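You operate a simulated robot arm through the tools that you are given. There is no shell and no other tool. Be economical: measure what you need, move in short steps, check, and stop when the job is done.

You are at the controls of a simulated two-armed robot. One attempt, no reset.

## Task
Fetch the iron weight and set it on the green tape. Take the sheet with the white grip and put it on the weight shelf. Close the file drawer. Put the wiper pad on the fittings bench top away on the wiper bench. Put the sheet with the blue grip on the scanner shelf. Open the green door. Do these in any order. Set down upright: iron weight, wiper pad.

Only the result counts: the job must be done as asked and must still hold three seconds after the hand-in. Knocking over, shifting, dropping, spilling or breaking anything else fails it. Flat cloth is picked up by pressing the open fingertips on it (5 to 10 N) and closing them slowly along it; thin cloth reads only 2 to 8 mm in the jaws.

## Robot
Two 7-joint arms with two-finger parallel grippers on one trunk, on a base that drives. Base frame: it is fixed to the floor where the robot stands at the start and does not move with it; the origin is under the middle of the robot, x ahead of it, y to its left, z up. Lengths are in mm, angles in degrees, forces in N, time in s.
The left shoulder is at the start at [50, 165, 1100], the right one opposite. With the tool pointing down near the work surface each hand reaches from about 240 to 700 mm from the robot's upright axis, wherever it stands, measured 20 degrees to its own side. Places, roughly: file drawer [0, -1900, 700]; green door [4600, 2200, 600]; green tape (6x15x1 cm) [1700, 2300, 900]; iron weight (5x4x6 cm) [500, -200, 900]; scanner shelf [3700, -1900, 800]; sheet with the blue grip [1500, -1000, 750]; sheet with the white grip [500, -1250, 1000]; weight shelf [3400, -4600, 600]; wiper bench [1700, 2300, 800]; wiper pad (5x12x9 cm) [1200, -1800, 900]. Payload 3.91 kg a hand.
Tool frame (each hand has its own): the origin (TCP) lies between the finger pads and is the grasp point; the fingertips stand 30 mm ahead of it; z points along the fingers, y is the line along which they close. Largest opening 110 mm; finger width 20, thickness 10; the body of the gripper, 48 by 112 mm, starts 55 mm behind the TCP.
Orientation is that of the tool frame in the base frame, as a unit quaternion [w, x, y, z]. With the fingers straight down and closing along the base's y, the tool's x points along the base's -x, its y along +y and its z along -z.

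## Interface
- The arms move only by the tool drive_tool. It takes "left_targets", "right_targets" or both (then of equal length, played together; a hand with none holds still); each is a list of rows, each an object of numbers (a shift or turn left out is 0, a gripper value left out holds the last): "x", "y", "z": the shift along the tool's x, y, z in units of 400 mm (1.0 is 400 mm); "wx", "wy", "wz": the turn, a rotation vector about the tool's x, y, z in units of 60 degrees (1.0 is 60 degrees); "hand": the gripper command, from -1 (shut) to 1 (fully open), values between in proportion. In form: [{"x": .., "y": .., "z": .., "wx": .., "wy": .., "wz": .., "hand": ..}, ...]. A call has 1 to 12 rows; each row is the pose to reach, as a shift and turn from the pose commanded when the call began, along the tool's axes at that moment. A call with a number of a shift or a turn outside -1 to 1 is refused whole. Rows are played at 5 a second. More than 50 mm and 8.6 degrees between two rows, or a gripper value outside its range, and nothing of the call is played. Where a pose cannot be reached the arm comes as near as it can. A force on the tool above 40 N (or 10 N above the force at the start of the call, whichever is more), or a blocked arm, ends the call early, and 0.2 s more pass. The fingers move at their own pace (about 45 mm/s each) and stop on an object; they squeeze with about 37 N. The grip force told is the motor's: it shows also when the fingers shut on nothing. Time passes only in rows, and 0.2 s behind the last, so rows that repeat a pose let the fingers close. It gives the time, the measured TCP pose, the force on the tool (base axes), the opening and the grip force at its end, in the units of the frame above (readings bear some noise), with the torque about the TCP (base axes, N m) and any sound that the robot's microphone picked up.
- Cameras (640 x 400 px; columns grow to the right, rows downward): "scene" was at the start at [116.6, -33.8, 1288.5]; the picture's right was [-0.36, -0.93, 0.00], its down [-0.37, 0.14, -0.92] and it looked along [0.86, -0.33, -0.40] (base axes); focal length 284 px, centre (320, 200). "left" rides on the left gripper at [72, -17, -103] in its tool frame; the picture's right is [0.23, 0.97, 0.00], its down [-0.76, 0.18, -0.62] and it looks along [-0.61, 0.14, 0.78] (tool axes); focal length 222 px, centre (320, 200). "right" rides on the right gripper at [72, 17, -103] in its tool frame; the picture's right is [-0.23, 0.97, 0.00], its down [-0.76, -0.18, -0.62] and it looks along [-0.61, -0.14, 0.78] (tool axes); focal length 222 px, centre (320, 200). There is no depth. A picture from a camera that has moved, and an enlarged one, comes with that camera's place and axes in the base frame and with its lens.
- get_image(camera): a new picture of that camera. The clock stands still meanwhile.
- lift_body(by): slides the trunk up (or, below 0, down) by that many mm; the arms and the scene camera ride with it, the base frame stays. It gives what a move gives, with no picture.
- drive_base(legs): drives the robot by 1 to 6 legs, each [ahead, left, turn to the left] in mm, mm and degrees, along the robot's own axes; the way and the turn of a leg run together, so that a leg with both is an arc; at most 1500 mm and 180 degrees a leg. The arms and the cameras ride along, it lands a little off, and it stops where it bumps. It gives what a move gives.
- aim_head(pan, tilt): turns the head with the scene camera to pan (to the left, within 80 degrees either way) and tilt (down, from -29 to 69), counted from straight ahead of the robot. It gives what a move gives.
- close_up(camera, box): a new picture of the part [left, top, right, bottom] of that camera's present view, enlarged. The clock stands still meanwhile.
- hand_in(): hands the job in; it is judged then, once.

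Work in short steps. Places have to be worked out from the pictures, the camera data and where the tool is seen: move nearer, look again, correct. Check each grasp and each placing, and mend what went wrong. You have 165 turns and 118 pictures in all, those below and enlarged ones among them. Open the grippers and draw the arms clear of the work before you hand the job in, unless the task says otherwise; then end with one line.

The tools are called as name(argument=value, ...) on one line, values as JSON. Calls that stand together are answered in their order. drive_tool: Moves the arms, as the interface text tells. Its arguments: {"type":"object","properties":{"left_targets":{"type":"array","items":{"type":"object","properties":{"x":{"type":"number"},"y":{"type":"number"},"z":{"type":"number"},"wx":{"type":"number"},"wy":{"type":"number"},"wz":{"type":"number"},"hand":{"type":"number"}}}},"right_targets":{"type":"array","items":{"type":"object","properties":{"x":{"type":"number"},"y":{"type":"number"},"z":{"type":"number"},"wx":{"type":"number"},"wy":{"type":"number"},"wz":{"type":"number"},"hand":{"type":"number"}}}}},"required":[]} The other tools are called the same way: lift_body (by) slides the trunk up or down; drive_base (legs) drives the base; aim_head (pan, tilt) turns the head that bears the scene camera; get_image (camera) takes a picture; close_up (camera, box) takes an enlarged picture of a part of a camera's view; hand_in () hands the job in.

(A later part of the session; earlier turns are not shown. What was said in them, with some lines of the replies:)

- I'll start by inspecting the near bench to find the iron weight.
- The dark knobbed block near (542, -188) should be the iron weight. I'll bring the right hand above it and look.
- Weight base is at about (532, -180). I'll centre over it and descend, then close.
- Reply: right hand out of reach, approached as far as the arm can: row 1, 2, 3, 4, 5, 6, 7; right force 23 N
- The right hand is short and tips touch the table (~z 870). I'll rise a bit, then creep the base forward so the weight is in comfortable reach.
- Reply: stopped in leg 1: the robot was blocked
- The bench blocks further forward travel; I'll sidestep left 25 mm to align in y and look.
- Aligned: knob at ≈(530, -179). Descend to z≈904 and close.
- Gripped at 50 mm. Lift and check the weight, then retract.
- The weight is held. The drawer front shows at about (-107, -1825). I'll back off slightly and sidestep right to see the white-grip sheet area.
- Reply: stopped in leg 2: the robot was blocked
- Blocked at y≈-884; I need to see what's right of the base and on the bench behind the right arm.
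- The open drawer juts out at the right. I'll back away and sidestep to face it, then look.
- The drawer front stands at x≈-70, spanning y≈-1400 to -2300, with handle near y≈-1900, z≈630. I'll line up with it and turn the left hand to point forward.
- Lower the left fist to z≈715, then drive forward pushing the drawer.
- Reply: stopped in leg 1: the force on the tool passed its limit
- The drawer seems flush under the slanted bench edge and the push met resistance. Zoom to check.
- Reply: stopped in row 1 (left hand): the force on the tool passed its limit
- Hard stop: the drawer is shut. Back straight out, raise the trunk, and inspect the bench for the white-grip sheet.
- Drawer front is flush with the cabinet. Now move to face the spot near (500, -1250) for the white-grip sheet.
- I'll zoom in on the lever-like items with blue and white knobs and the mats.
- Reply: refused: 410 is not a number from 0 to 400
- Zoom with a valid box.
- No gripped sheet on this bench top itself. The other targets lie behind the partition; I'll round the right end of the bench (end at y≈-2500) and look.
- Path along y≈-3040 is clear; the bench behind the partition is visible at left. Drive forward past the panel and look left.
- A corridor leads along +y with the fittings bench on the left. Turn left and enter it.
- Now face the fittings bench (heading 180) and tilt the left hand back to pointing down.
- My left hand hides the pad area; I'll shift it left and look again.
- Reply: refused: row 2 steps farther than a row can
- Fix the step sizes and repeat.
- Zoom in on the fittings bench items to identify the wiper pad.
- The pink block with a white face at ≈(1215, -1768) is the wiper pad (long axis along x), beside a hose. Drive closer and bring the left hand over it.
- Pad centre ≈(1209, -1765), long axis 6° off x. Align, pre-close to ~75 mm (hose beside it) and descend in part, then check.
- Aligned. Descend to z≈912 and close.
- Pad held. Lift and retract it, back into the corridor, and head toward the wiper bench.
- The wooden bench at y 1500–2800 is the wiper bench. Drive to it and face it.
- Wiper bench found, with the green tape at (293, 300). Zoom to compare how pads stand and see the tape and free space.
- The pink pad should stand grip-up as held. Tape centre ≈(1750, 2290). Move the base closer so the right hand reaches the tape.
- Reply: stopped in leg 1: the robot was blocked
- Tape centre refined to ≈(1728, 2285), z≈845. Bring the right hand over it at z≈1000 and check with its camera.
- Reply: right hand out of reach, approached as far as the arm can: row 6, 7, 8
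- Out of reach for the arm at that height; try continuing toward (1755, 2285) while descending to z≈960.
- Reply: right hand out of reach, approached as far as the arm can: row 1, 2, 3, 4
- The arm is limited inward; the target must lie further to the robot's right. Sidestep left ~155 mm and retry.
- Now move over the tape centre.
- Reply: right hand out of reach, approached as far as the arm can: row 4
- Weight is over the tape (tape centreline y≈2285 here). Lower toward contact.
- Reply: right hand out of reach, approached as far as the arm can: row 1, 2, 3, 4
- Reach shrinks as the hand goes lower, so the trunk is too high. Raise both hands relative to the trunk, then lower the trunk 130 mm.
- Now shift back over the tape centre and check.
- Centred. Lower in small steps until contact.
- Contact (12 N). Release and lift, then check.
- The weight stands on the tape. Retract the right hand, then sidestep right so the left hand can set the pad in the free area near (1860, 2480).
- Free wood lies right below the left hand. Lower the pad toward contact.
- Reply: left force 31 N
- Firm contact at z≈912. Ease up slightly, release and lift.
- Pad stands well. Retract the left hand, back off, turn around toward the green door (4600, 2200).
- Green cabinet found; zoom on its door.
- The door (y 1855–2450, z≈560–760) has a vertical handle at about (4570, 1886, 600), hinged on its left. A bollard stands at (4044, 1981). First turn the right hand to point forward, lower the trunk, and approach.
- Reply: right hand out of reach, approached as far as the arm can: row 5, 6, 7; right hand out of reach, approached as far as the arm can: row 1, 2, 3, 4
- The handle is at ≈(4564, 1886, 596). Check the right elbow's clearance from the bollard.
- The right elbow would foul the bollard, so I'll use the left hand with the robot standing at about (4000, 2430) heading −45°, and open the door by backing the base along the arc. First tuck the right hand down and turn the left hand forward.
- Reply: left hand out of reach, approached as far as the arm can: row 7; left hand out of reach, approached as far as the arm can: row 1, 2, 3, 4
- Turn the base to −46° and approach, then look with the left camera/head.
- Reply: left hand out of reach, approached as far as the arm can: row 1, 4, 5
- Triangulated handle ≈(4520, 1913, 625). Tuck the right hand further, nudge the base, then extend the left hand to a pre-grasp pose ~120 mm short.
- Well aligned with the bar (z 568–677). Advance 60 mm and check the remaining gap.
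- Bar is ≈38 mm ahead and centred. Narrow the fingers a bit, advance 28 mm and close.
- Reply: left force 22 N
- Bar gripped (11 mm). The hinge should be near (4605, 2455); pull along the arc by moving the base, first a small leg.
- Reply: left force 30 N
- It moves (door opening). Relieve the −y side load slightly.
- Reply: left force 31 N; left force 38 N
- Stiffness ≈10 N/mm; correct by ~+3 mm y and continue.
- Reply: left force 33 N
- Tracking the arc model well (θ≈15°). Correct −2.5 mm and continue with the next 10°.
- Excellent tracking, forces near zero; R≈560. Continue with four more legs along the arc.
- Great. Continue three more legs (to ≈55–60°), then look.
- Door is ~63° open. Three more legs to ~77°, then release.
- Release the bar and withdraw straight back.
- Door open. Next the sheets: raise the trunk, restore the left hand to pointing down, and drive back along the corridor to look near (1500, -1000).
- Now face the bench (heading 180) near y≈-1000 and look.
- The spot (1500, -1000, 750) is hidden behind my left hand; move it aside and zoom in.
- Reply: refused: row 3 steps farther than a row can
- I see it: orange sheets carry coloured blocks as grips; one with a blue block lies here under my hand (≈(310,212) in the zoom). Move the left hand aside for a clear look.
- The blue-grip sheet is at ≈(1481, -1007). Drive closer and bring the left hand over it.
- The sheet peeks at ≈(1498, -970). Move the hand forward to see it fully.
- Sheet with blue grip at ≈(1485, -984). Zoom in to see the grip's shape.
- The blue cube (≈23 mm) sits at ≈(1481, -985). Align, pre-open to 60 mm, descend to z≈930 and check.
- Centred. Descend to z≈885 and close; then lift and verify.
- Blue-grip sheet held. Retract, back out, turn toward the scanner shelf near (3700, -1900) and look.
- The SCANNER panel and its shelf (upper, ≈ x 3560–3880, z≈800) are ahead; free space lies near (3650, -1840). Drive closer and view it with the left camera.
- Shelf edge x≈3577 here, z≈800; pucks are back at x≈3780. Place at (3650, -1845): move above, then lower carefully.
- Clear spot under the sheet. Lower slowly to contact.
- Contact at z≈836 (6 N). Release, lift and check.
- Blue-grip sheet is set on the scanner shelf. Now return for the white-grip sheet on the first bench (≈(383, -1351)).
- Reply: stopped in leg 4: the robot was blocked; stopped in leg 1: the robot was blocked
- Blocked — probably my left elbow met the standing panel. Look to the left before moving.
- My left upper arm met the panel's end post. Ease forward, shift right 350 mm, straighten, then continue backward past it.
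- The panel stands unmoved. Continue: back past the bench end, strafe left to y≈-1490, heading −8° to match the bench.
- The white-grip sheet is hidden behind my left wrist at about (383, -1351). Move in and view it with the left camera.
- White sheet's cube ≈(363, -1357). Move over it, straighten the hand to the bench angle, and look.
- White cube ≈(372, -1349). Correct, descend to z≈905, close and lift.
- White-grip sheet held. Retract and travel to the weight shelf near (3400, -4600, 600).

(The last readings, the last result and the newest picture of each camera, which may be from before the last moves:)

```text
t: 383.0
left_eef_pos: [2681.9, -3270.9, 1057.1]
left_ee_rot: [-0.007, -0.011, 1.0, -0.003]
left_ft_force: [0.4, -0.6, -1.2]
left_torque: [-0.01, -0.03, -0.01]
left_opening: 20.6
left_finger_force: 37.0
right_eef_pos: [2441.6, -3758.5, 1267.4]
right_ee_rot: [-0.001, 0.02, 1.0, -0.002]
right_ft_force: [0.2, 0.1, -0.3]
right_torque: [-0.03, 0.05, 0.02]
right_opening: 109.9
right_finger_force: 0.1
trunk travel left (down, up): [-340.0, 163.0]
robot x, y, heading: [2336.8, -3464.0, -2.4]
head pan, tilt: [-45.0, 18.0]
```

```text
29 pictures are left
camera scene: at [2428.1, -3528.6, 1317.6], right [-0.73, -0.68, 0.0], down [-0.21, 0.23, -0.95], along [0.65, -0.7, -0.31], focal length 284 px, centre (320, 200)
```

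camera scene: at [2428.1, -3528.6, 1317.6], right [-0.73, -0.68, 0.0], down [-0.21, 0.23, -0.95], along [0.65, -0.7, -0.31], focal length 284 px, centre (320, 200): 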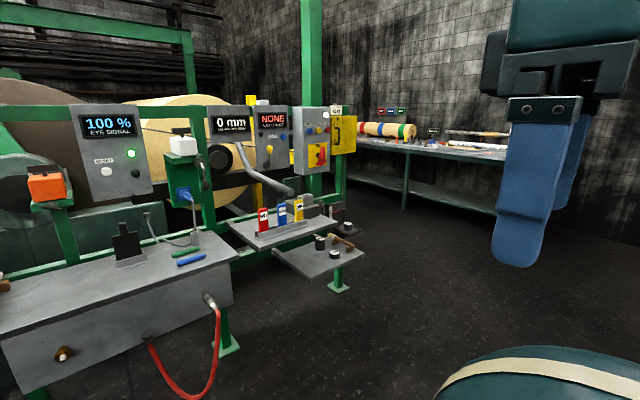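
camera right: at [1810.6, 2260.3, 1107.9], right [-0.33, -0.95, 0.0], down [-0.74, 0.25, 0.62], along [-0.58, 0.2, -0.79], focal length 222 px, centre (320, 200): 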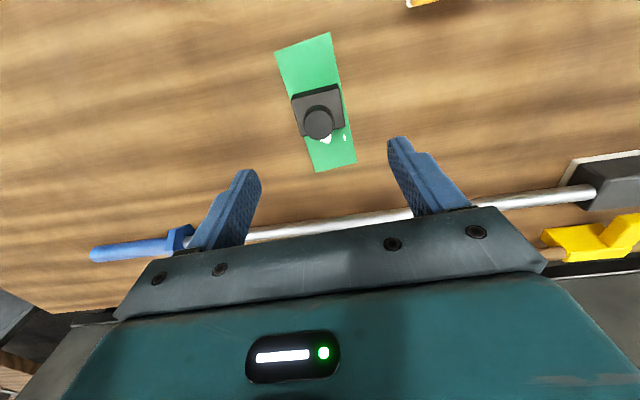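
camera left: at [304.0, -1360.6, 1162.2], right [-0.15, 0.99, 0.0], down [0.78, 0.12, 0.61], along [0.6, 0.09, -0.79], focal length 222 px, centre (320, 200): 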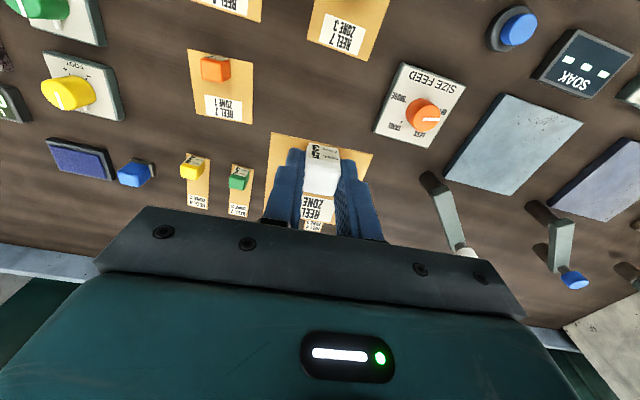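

The lower shelf with black weights at ≈(3300, -4430, 600) is the weight shelf, partly under another shelf. Drive in front of it and look.

drive_base(legs=[[200, -950, 2.4]])

aim_head(pan=0, tilt=30)

get_image(camera="scene")

```text
t: 388.1
left_eef_pos: [2846.9, -4232.3, 1056.5]
left_ee_rot: [-0.007, -0.026, 1.0, -0.003]
left_ft_force: [0.0, 0.4, -0.7]
left_torque: [0.01, 0.03, 0.02]
left_opening: 20.7
left_finger_force: 36.6
right_eef_pos: [2622.6, -4728.4, 1268.4]
right_ee_rot: [-0.002, 0.004, 1.0, -0.001]
right_ft_force: [-0.3, -0.4, 0.8]
right_torque: [0.0, 0.0, 0.02]
right_opening: 110.3
right_finger_force: 0.1
trunk travel left (down, up): [-340.0, 163.0]
robot x, y, heading: [2502.1, -4432.2, -0.4]
head pan, tilt: [-45.0, 18.0]
```

```text
t: 389.2
left_eef_pos: [2845.9, -4232.7, 1056.4]
left_ee_rot: [-0.007, -0.026, 1.0, -0.004]
left_ft_force: [-0.1, -0.2, -0.7]
left_torque: [0.02, 0.0, 0.01]
left_opening: 20.8
left_finger_force: 37.0
right_eef_pos: [2621.3, -4727.9, 1268.2]
right_ee_rot: [-0.002, 0.004, 1.0, -0.001]
right_ft_force: [-0.3, -0.1, -0.9]
right_torque: [0.02, -0.02, -0.02]
right_opening: 109.9
right_finger_force: 0.0
trunk travel left (down, up): [-340.0, 163.0]
robot x, y, heading: [2507.5, -4430.8, -0.5]
head pan, tilt: [0.0, 30.0]
```

```text
28 pictures are left
camera scene: at [2626.4, -4433.4, 1298.3], right [-0.01, -1.0, 0.0], down [-0.5, 0.0, -0.87], along [0.87, -0.01, -0.5], focal length 284 px, centre (320, 200)
```

scene: 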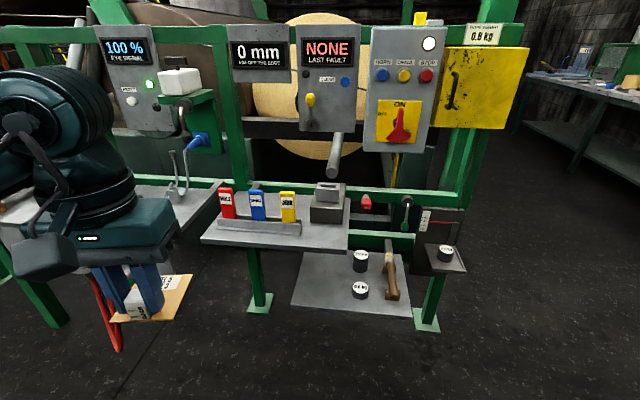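

The lower shelf spans x≈3194–3450, y≈-4355…-4707 with an overhanging shelf above its left part (y>-4517). Approach so the left hand comes down right of the overhang, lower the trunk and look down.

drive_base(legs=[[340, -370, 0.5]])

lift_body(by=-220)

get_image(camera="left")

get_image(camera="scene")

```text
t: 392.1
left_eef_pos: [3174.9, -4591.1, 1057.9]
left_ee_rot: [-0.008, -0.03, 0.999, -0.004]
left_ft_force: [-0.6, 0.2, -0.1]
left_torque: [0.04, 0.02, -0.02]
left_opening: 20.8
left_finger_force: 36.7
right_eef_pos: [2955.4, -5089.0, 1267.3]
right_ee_rot: [-0.002, -0.001, 1.0, -0.001]
right_ft_force: [0.4, -0.6, -0.4]
right_torque: [0.01, 0.0, -0.03]
right_opening: 109.9
right_finger_force: 0.0
trunk travel left (down, up): [-340.0, 163.0]
robot x, y, heading: [2836.0, -4792.8, 0.1]
head pan, tilt: [0.0, 30.0]
```

```text
t: 394.5
left_eef_pos: [3175.8, -4590.1, 837.9]
left_ee_rot: [-0.008, -0.031, 0.999, -0.003]
left_ft_force: [-0.4, 0.0, 0.3]
left_torque: [0.0, 0.0, 0.03]
left_opening: 20.8
left_finger_force: 36.5
right_eef_pos: [2955.5, -5089.5, 1048.9]
right_ee_rot: [-0.002, -0.001, 1.0, -0.001]
right_ft_force: [0.6, -1.4, 0.0]
right_torque: [-0.01, 0.0, -0.03]
right_opening: 109.9
right_finger_force: 0.2
trunk travel left (down, up): [-120.0, 383.0]
robot x, y, heading: [2832.7, -4791.7, 0.0]
head pan, tilt: [0.0, 30.0]
```

```text
27 pictures are left
camera left: at [3106.1, -4612.0, 942.8], right [-0.29, 0.96, 0.0], down [0.76, 0.23, 0.61], along [0.59, 0.17, -0.79], focal length 222 px, centre (320, 200)
```

left: 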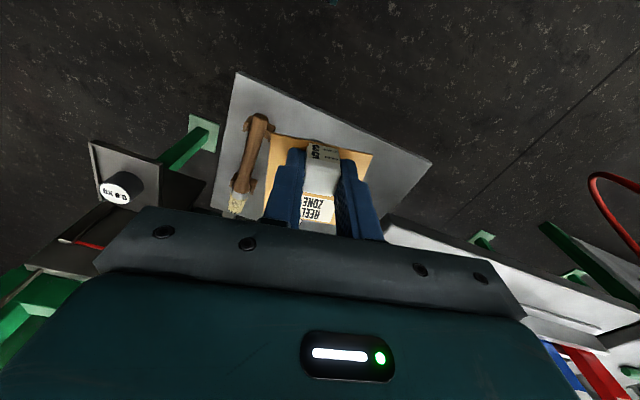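

```text
26 pictures are left
camera scene: at [2956.9, -4793.6, 1078.4], right [0.0, -1.0, 0.0], down [-0.5, 0.0, -0.87], along [0.87, 0.0, -0.5], focal length 284 px, centre (320, 200)
```

scene: 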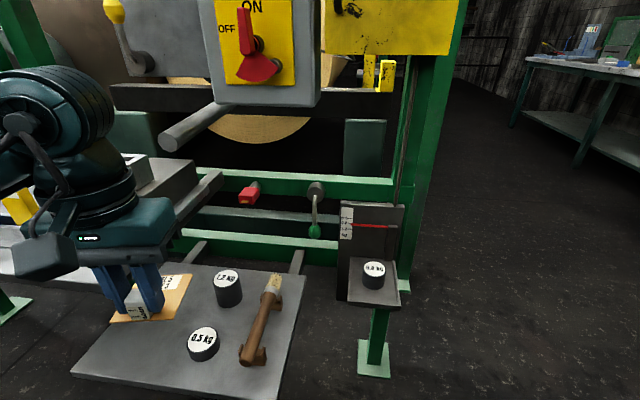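

The free part of the shelf (z≈560) lies under the upper shelf's overhang, so I'll bring the hand in tilted ~36° from the front, at y≈-4470. First pull back, sidestep, lower and tilt.

drive_tool(left_targets=[{"x": 0.12}, {"x": 0.24}, {"x": 0.3}])

drive_base(legs=[[0, 120, 0]])

lift_body(by=-115)

drive_tool(left_targets=[{"z": 0.05, "wy": -0.12}, {"z": 0.1, "wy": -0.24}, {"z": 0.16, "wy": -0.36}, {"z": 0.2, "wy": -0.48}, {"z": 0.22, "wy": -0.6}, {"z": 0.22, "wy": -0.6}])

aim_head(pan=25, tilt=30)

get_image(camera="scene")

get_image(camera="left")

```text
t: 395.3
left_eef_pos: [3063.5, -4601.0, 845.5]
left_ee_rot: [-0.009, -0.031, 0.999, -0.005]
left_ft_force: [-0.3, 0.2, -0.9]
left_torque: [-0.02, -0.01, -0.02]
left_opening: 20.8
left_finger_force: 37.0
left hand out of reach, approached as far as the arm can: row 3
right_eef_pos: [2955.7, -5089.5, 1046.5]
right_ee_rot: [-0.001, -0.001, 1.0, -0.001]
right_ft_force: [-0.7, -0.2, 0.3]
right_torque: [0.02, -0.02, 0.0]
right_opening: 110.2
right_finger_force: 0.1
trunk travel left (down, up): [-120.0, 383.0]
robot x, y, heading: [2836.7, -4793.5, 0.2]
head pan, tilt: [0.0, 30.0]
```

```text
t: 396.5
left_eef_pos: [3062.2, -4477.9, 843.8]
left_ee_rot: [-0.008, -0.032, 0.999, -0.004]
left_ft_force: [0.5, 0.0, 0.0]
left_torque: [0.01, 0.02, 0.02]
left_opening: 20.9
left_finger_force: 37.0
right_eef_pos: [2954.9, -4966.3, 1047.6]
right_ee_rot: [-0.001, -0.001, 1.0, -0.001]
right_ft_force: [0.7, 0.1, -0.3]
right_torque: [0.0, 0.02, 0.02]
right_opening: 110.2
right_finger_force: 0.1
trunk travel left (down, up): [-120.0, 383.0]
robot x, y, heading: [2840.1, -4673.1, 0.1]
head pan, tilt: [0.0, 30.0]
```

```text
t: 398.0
left_eef_pos: [3062.6, -4478.4, 731.3]
left_ee_rot: [-0.008, -0.031, 0.999, -0.003]
left_ft_force: [0.0, -0.2, -0.4]
left_torque: [0.0, -0.02, 0.01]
left_opening: 20.7
left_finger_force: 37.3
right_eef_pos: [2954.9, -4966.0, 932.8]
right_ee_rot: [-0.002, -0.001, 1.0, -0.001]
right_ft_force: [1.0, -0.2, 0.1]
right_torque: [0.02, 0.0, 0.01]
right_opening: 110.1
right_finger_force: 0.1
trunk travel left (down, up): [-5.0, 498.0]
robot x, y, heading: [2834.6, -4671.5, 0.1]
head pan, tilt: [0.0, 30.0]
```

```text
t: 399.4
left_eef_pos: [3175.5, -4567.3, 675.1]
left_ee_rot: [0.301, -0.031, 0.953, 0.006]
left_ft_force: [0.6, -1.5, -0.3]
left_torque: [0.01, 0.0, -0.01]
left_opening: 20.8
left_finger_force: 37.2
left hand out of reach, approached as far as the arm can: row 1, 2, 3, 4, 5, 6
right_eef_pos: [2954.4, -4965.1, 932.0]
right_ee_rot: [-0.001, -0.001, 1.0, -0.001]
right_ft_force: [0.5, 0.9, 0.7]
right_torque: [-0.03, 0.02, -0.02]
right_opening: 109.8
right_finger_force: 0.1
trunk travel left (down, up): [-5.0, 498.0]
robot x, y, heading: [2834.3, -4667.9, 0.1]
head pan, tilt: [0.0, 30.0]
```

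```text
t: 400.3
left_eef_pos: [3174.6, -4566.2, 674.7]
left_ee_rot: [0.301, -0.03, 0.953, 0.007]
left_ft_force: [0.6, 0.7, -0.4]
left_torque: [0.03, 0.01, 0.0]
left_opening: 20.8
left_finger_force: 37.2
right_eef_pos: [2955.8, -4965.6, 932.5]
right_ee_rot: [-0.001, -0.002, 1.0, -0.001]
right_ft_force: [-0.3, -0.3, -0.5]
right_torque: [0.0, -0.02, -0.04]
right_opening: 110.0
right_finger_force: 0.0
trunk travel left (down, up): [-5.0, 498.0]
robot x, y, heading: [2838.4, -4669.9, -0.1]
head pan, tilt: [25.0, 30.0]
```

```text
25 pictures are left
camera scene: at [2948.2, -4632.7, 963.3], right [0.42, -0.91, 0.0], down [-0.45, -0.21, -0.87], along [0.78, 0.37, -0.5], focal length 284 px, centre (320, 200)
```

scene: 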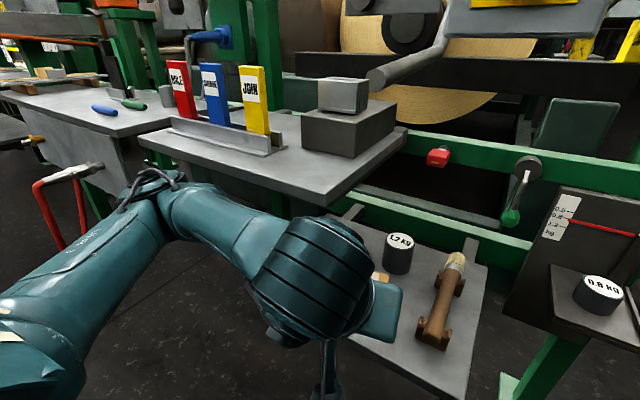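

```text
24 pictures are left
camera left: at [3057.9, -4590.8, 719.0], right [-0.25, 0.96, -0.14], down [0.25, 0.2, 0.95], along [0.94, 0.2, -0.29], focal length 222 px, centre (320, 200)
```

left: 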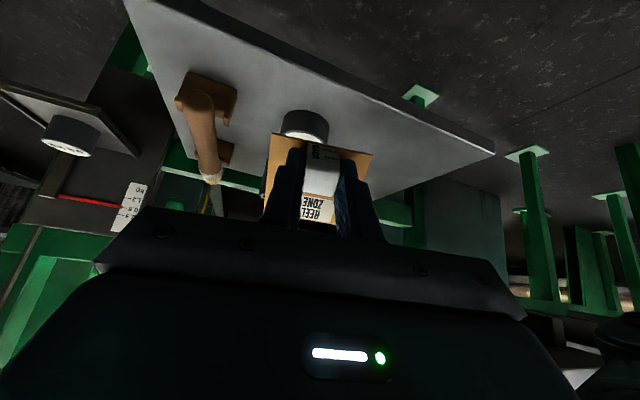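

The hand is tilted but drifted to (3175, -4566). Move it left 100 mm and down 45 mm in front of the shelf, then check.

drive_tool(left_targets=[{"x": 0.0, "y": 0.1, "z": 0.0}, {"x": 0.02, "y": 0.2, "z": 0.04}, {"x": 0.051, "y": 0.25, "z": 0.1}, {"x": 0.051, "y": 0.25, "z": 0.1}])

get_image(camera="left")

get_image(camera="scene")

```text
t: 401.3
left_eef_pos: [3219.4, -4471.9, 631.3]
left_ee_rot: [0.301, -0.03, 0.953, 0.006]
left_ft_force: [0.4, -0.1, -0.6]
left_torque: [0.02, -0.01, 0.0]
left_opening: 21.1
left_finger_force: 37.0
left hand out of reach, approached as far as the arm can: row 1, 2, 3, 4
right_eef_pos: [2954.8, -4967.3, 932.6]
right_ee_rot: [-0.002, -0.001, 1.0, -0.001]
right_ft_force: [0.4, 0.7, -0.1]
right_torque: [-0.02, 0.01, -0.01]
right_opening: 110.1
right_finger_force: 0.1
trunk travel left (down, up): [-5.0, 498.0]
robot x, y, heading: [2837.9, -4671.5, 0.2]
head pan, tilt: [25.0, 30.0]
```

```text
23 pictures are left
camera left: at [3102.2, -4496.0, 675.5], right [-0.25, 0.96, -0.14], down [0.25, 0.2, 0.95], along [0.94, 0.2, -0.29], focal length 222 px, centre (320, 200)
```

left: 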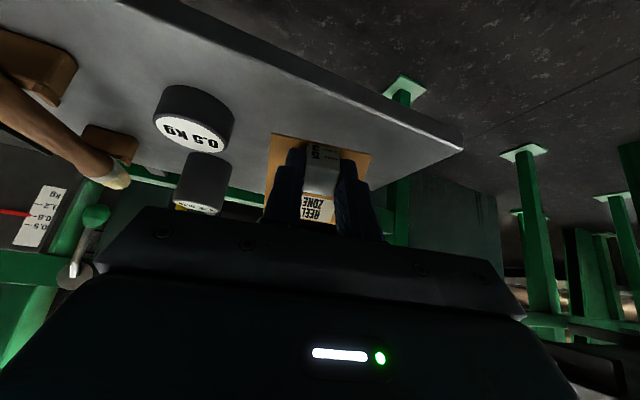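

```text
22 pictures are left
camera scene: at [2948.2, -4632.6, 963.3], right [0.42, -0.91, 0.0], down [-0.45, -0.21, -0.87], along [0.78, 0.37, -0.5], focal length 284 px, centre (320, 200)
```

scene: 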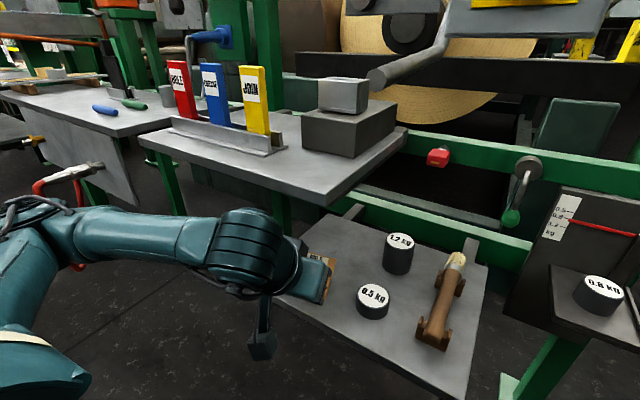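

Good clearance from the 0.5 kg weight; shelf front edge ≈3225. Ease down and forward to x≈3250.

drive_tool(left_targets=[{"x": 0.023, "z": 0.033}, {"x": -0.008, "z": 0.055, "y": -0.002}, {"x": -0.04, "z": 0.077, "y": -0.005}, {"x": -0.035, "z": 0.0855, "y": -0.005}, {"x": -0.03, "z": 0.092, "y": -0.005}])

get_image(camera="scene")

get_image(camera="left")

```text
t: 402.5
left_eef_pos: [3252.0, -4471.1, 606.7]
left_ee_rot: [0.302, -0.031, 0.953, 0.006]
left_ft_force: [0.3, -0.2, -0.8]
left_torque: [0.02, 0.01, -0.01]
left_opening: 20.8
left_finger_force: 36.7
right_eef_pos: [2955.5, -4965.3, 933.7]
right_ee_rot: [-0.002, -0.001, 1.0, -0.001]
right_ft_force: [-0.2, 1.1, 0.0]
right_torque: [-0.03, 0.05, -0.03]
right_opening: 110.2
right_finger_force: 0.0
trunk travel left (down, up): [-5.0, 498.0]
robot x, y, heading: [2836.1, -4671.6, 0.1]
head pan, tilt: [25.0, 30.0]
```

```text
21 pictures are left
camera scene: at [2948.2, -4632.6, 963.3], right [0.42, -0.91, 0.0], down [-0.45, -0.21, -0.87], along [0.78, 0.37, -0.5], focal length 284 px, centre (320, 200)
```

scene: 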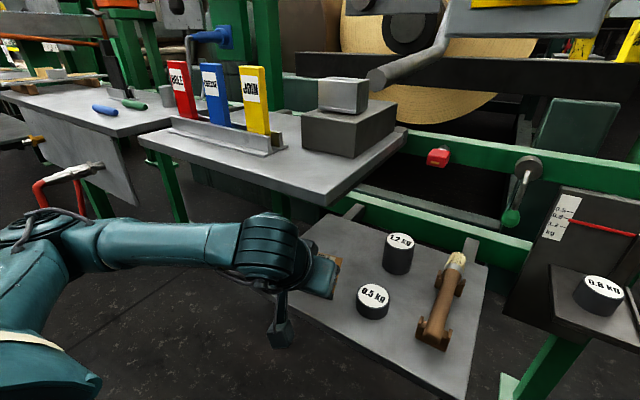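

```text
20 pictures are left
camera left: at [3134.4, -4496.0, 651.2], right [-0.25, 0.96, -0.14], down [0.25, 0.2, 0.95], along [0.94, 0.2, -0.29], focal length 222 px, centre (320, 200)
```

left: 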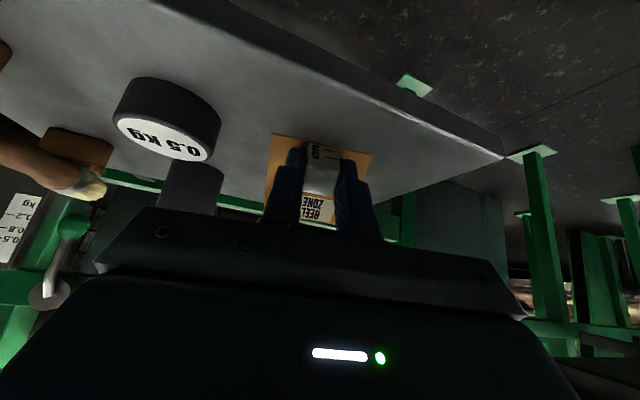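

Near edge is ~12 mm above the shelf. Lower in 4 mm steps.

drive_tool(left_targets=[{"x": 0.0057, "z": 0.0082}, {"x": 0.0115, "z": 0.0164}, {"x": 0.0172, "z": 0.0245}])

```text
t: 403.3
left_eef_pos: [3252.4, -4470.9, 596.6]
left_ee_rot: [0.305, -0.03, 0.952, 0.005]
left_ft_force: [-3.9, -0.6, 12.4]
left_torque: [0.41, 0.05, 0.08]
left_opening: 20.7
left_finger_force: 37.0
right_eef_pos: [2954.5, -4966.4, 932.2]
right_ee_rot: [-0.002, -0.001, 1.0, 0.0]
right_ft_force: [-0.1, 0.6, 0.5]
right_torque: [-0.01, 0.0, -0.01]
right_opening: 110.3
right_finger_force: 0.0
trunk travel left (down, up): [-5.0, 498.0]
robot x, y, heading: [2836.6, -4668.5, 0.0]
head pan, tilt: [25.0, 30.0]
```

Contact (12 N). Open slightly and slowly to let the sheet settle flat.

drive_tool(left_targets=[{"hand": -0.58}, {"hand": -0.54}, {"hand": -0.45}, {"hand": -0.35}, {"hand": -0.35}])

get_image(camera="left")

```text
t: 404.5
left_eef_pos: [3253.8, -4471.5, 594.5]
left_ee_rot: [0.302, -0.03, 0.953, 0.005]
left_ft_force: [0.0, 0.0, -1.1]
left_torque: [-0.01, 0.0, -0.01]
left_opening: 35.4
left_finger_force: 0.1
right_eef_pos: [2955.6, -4965.8, 933.1]
right_ee_rot: [-0.001, -0.001, 1.0, 0.0]
right_ft_force: [0.4, -0.3, -0.4]
right_torque: [0.03, 0.01, -0.01]
right_opening: 109.9
right_finger_force: 0.1
trunk travel left (down, up): [-5.0, 498.0]
robot x, y, heading: [2838.0, -4671.0, 0.2]
head pan, tilt: [25.0, 30.0]
```

```text
19 pictures are left
camera left: at [3136.0, -4494.7, 638.2], right [-0.25, 0.96, -0.14], down [0.25, 0.2, 0.95], along [0.94, 0.2, -0.29], focal length 222 px, centre (320, 200)
```

left: 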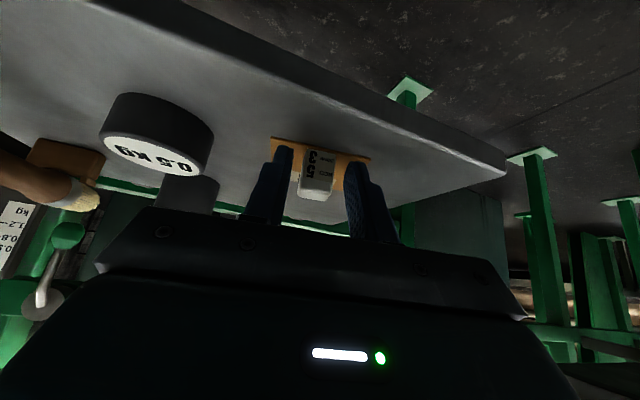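

The sheet lies flat. Withdraw: back along the tool, then horizontally out, and verify.

drive_tool(left_targets=[{"z": -0.03}, {"z": -0.06}, {"x": 0.08, "z": -0.11}, {"x": 0.16, "z": -0.17}, {"x": 0.22, "z": -0.21}])

drive_base(legs=[[-300, 0, 0]])

aim_head(pan=15, tilt=25)

get_image(camera="scene")

```text
t: 405.7
left_eef_pos: [3214.2, -4495.6, 616.3]
left_ee_rot: [0.301, -0.031, 0.953, 0.006]
left_ft_force: [0.9, 0.1, -0.8]
left_torque: [0.02, 0.0, 0.02]
left_opening: 35.9
left_finger_force: 0.2
left hand out of reach, approached as far as the arm can: row 3, 4, 5
right_eef_pos: [2955.5, -4965.2, 934.0]
right_ee_rot: [-0.002, -0.001, 1.0, -0.001]
right_ft_force: [-0.1, 0.6, 0.4]
right_torque: [0.0, 0.0, -0.01]
right_opening: 109.9
right_finger_force: 0.0
trunk travel left (down, up): [-5.0, 498.0]
robot x, y, heading: [2837.9, -4670.2, 0.1]
head pan, tilt: [25.0, 30.0]
```

```text
t: 407.7
left_eef_pos: [2917.3, -4497.8, 616.2]
left_ee_rot: [0.301, -0.03, 0.953, 0.005]
left_ft_force: [0.7, -0.8, 0.1]
left_torque: [-0.01, 0.0, 0.0]
left_opening: 36.0
left_finger_force: 0.0
right_eef_pos: [2658.9, -4966.9, 932.5]
right_ee_rot: [-0.001, 0.0, 1.0, 0.0]
right_ft_force: [0.7, -0.5, -0.6]
right_torque: [-0.01, 0.0, 0.01]
right_opening: 110.1
right_finger_force: 0.1
trunk travel left (down, up): [-5.0, 498.0]
robot x, y, heading: [2539.0, -4674.5, 0.1]
head pan, tilt: [25.0, 30.0]
```

```text
t: 408.4
left_eef_pos: [2916.8, -4496.1, 616.2]
left_ee_rot: [0.301, -0.03, 0.953, 0.006]
left_ft_force: [-0.2, -0.2, -0.5]
left_torque: [-0.02, 0.01, -0.01]
left_opening: 35.9
left_finger_force: 0.1
right_eef_pos: [2660.9, -4966.9, 932.7]
right_ee_rot: [-0.001, -0.001, 1.0, -0.001]
right_ft_force: [-0.5, -0.2, 0.0]
right_torque: [0.03, -0.01, 0.03]
right_opening: 110.1
right_finger_force: 0.1
trunk travel left (down, up): [-5.0, 498.0]
robot x, y, heading: [2540.3, -4672.2, -0.1]
head pan, tilt: [15.0, 25.0]
```

```text
18 pictures are left
camera scene: at [2659.2, -4647.5, 971.3], right [0.26, -0.97, 0.0], down [-0.41, -0.11, -0.91], along [0.87, 0.24, -0.42], focal length 284 px, centre (320, 200)
```

scene: 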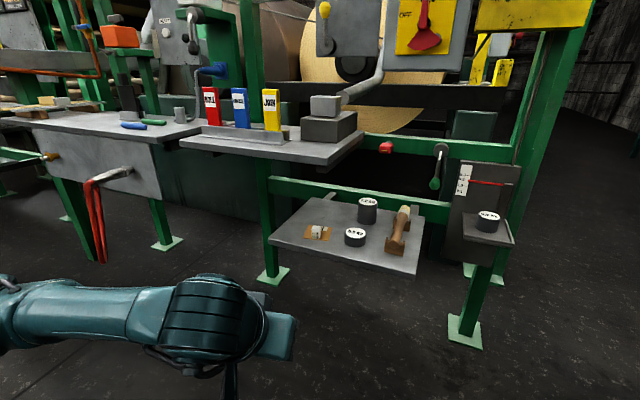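

All sub-tasks are done: the sheet lies flat on the weight shelf. Open the left gripper in free space, then hand in.

drive_tool(left_targets=[{"hand": 1}, {"hand": 1}, {"hand": 1}, {"hand": 1}])

hand_in()

```text
t: 409.4
left_eef_pos: [2917.6, -4497.0, 615.7]
left_ee_rot: [0.302, -0.031, 0.953, 0.006]
left_ft_force: [0.0, 1.1, 0.2]
left_torque: [0.01, 0.02, 0.01]
left_opening: 109.9
left_finger_force: 0.0
right_eef_pos: [2658.4, -4967.1, 933.1]
right_ee_rot: [-0.002, 0.0, 1.0, 0.0]
right_ft_force: [0.4, 0.1, -0.2]
right_torque: [0.01, 0.02, 0.01]
right_opening: 110.0
right_finger_force: 0.1
trunk travel left (down, up): [-5.0, 498.0]
robot x, y, heading: [2542.7, -4670.5, 0.1]
head pan, tilt: [15.0, 25.0]
```

```text
The job is handed in.
```

I did all six tasks and handed the job in. While driving back, my left arm bumped the standing grey panel near the fittings bench; it looked unmoved afterwards.
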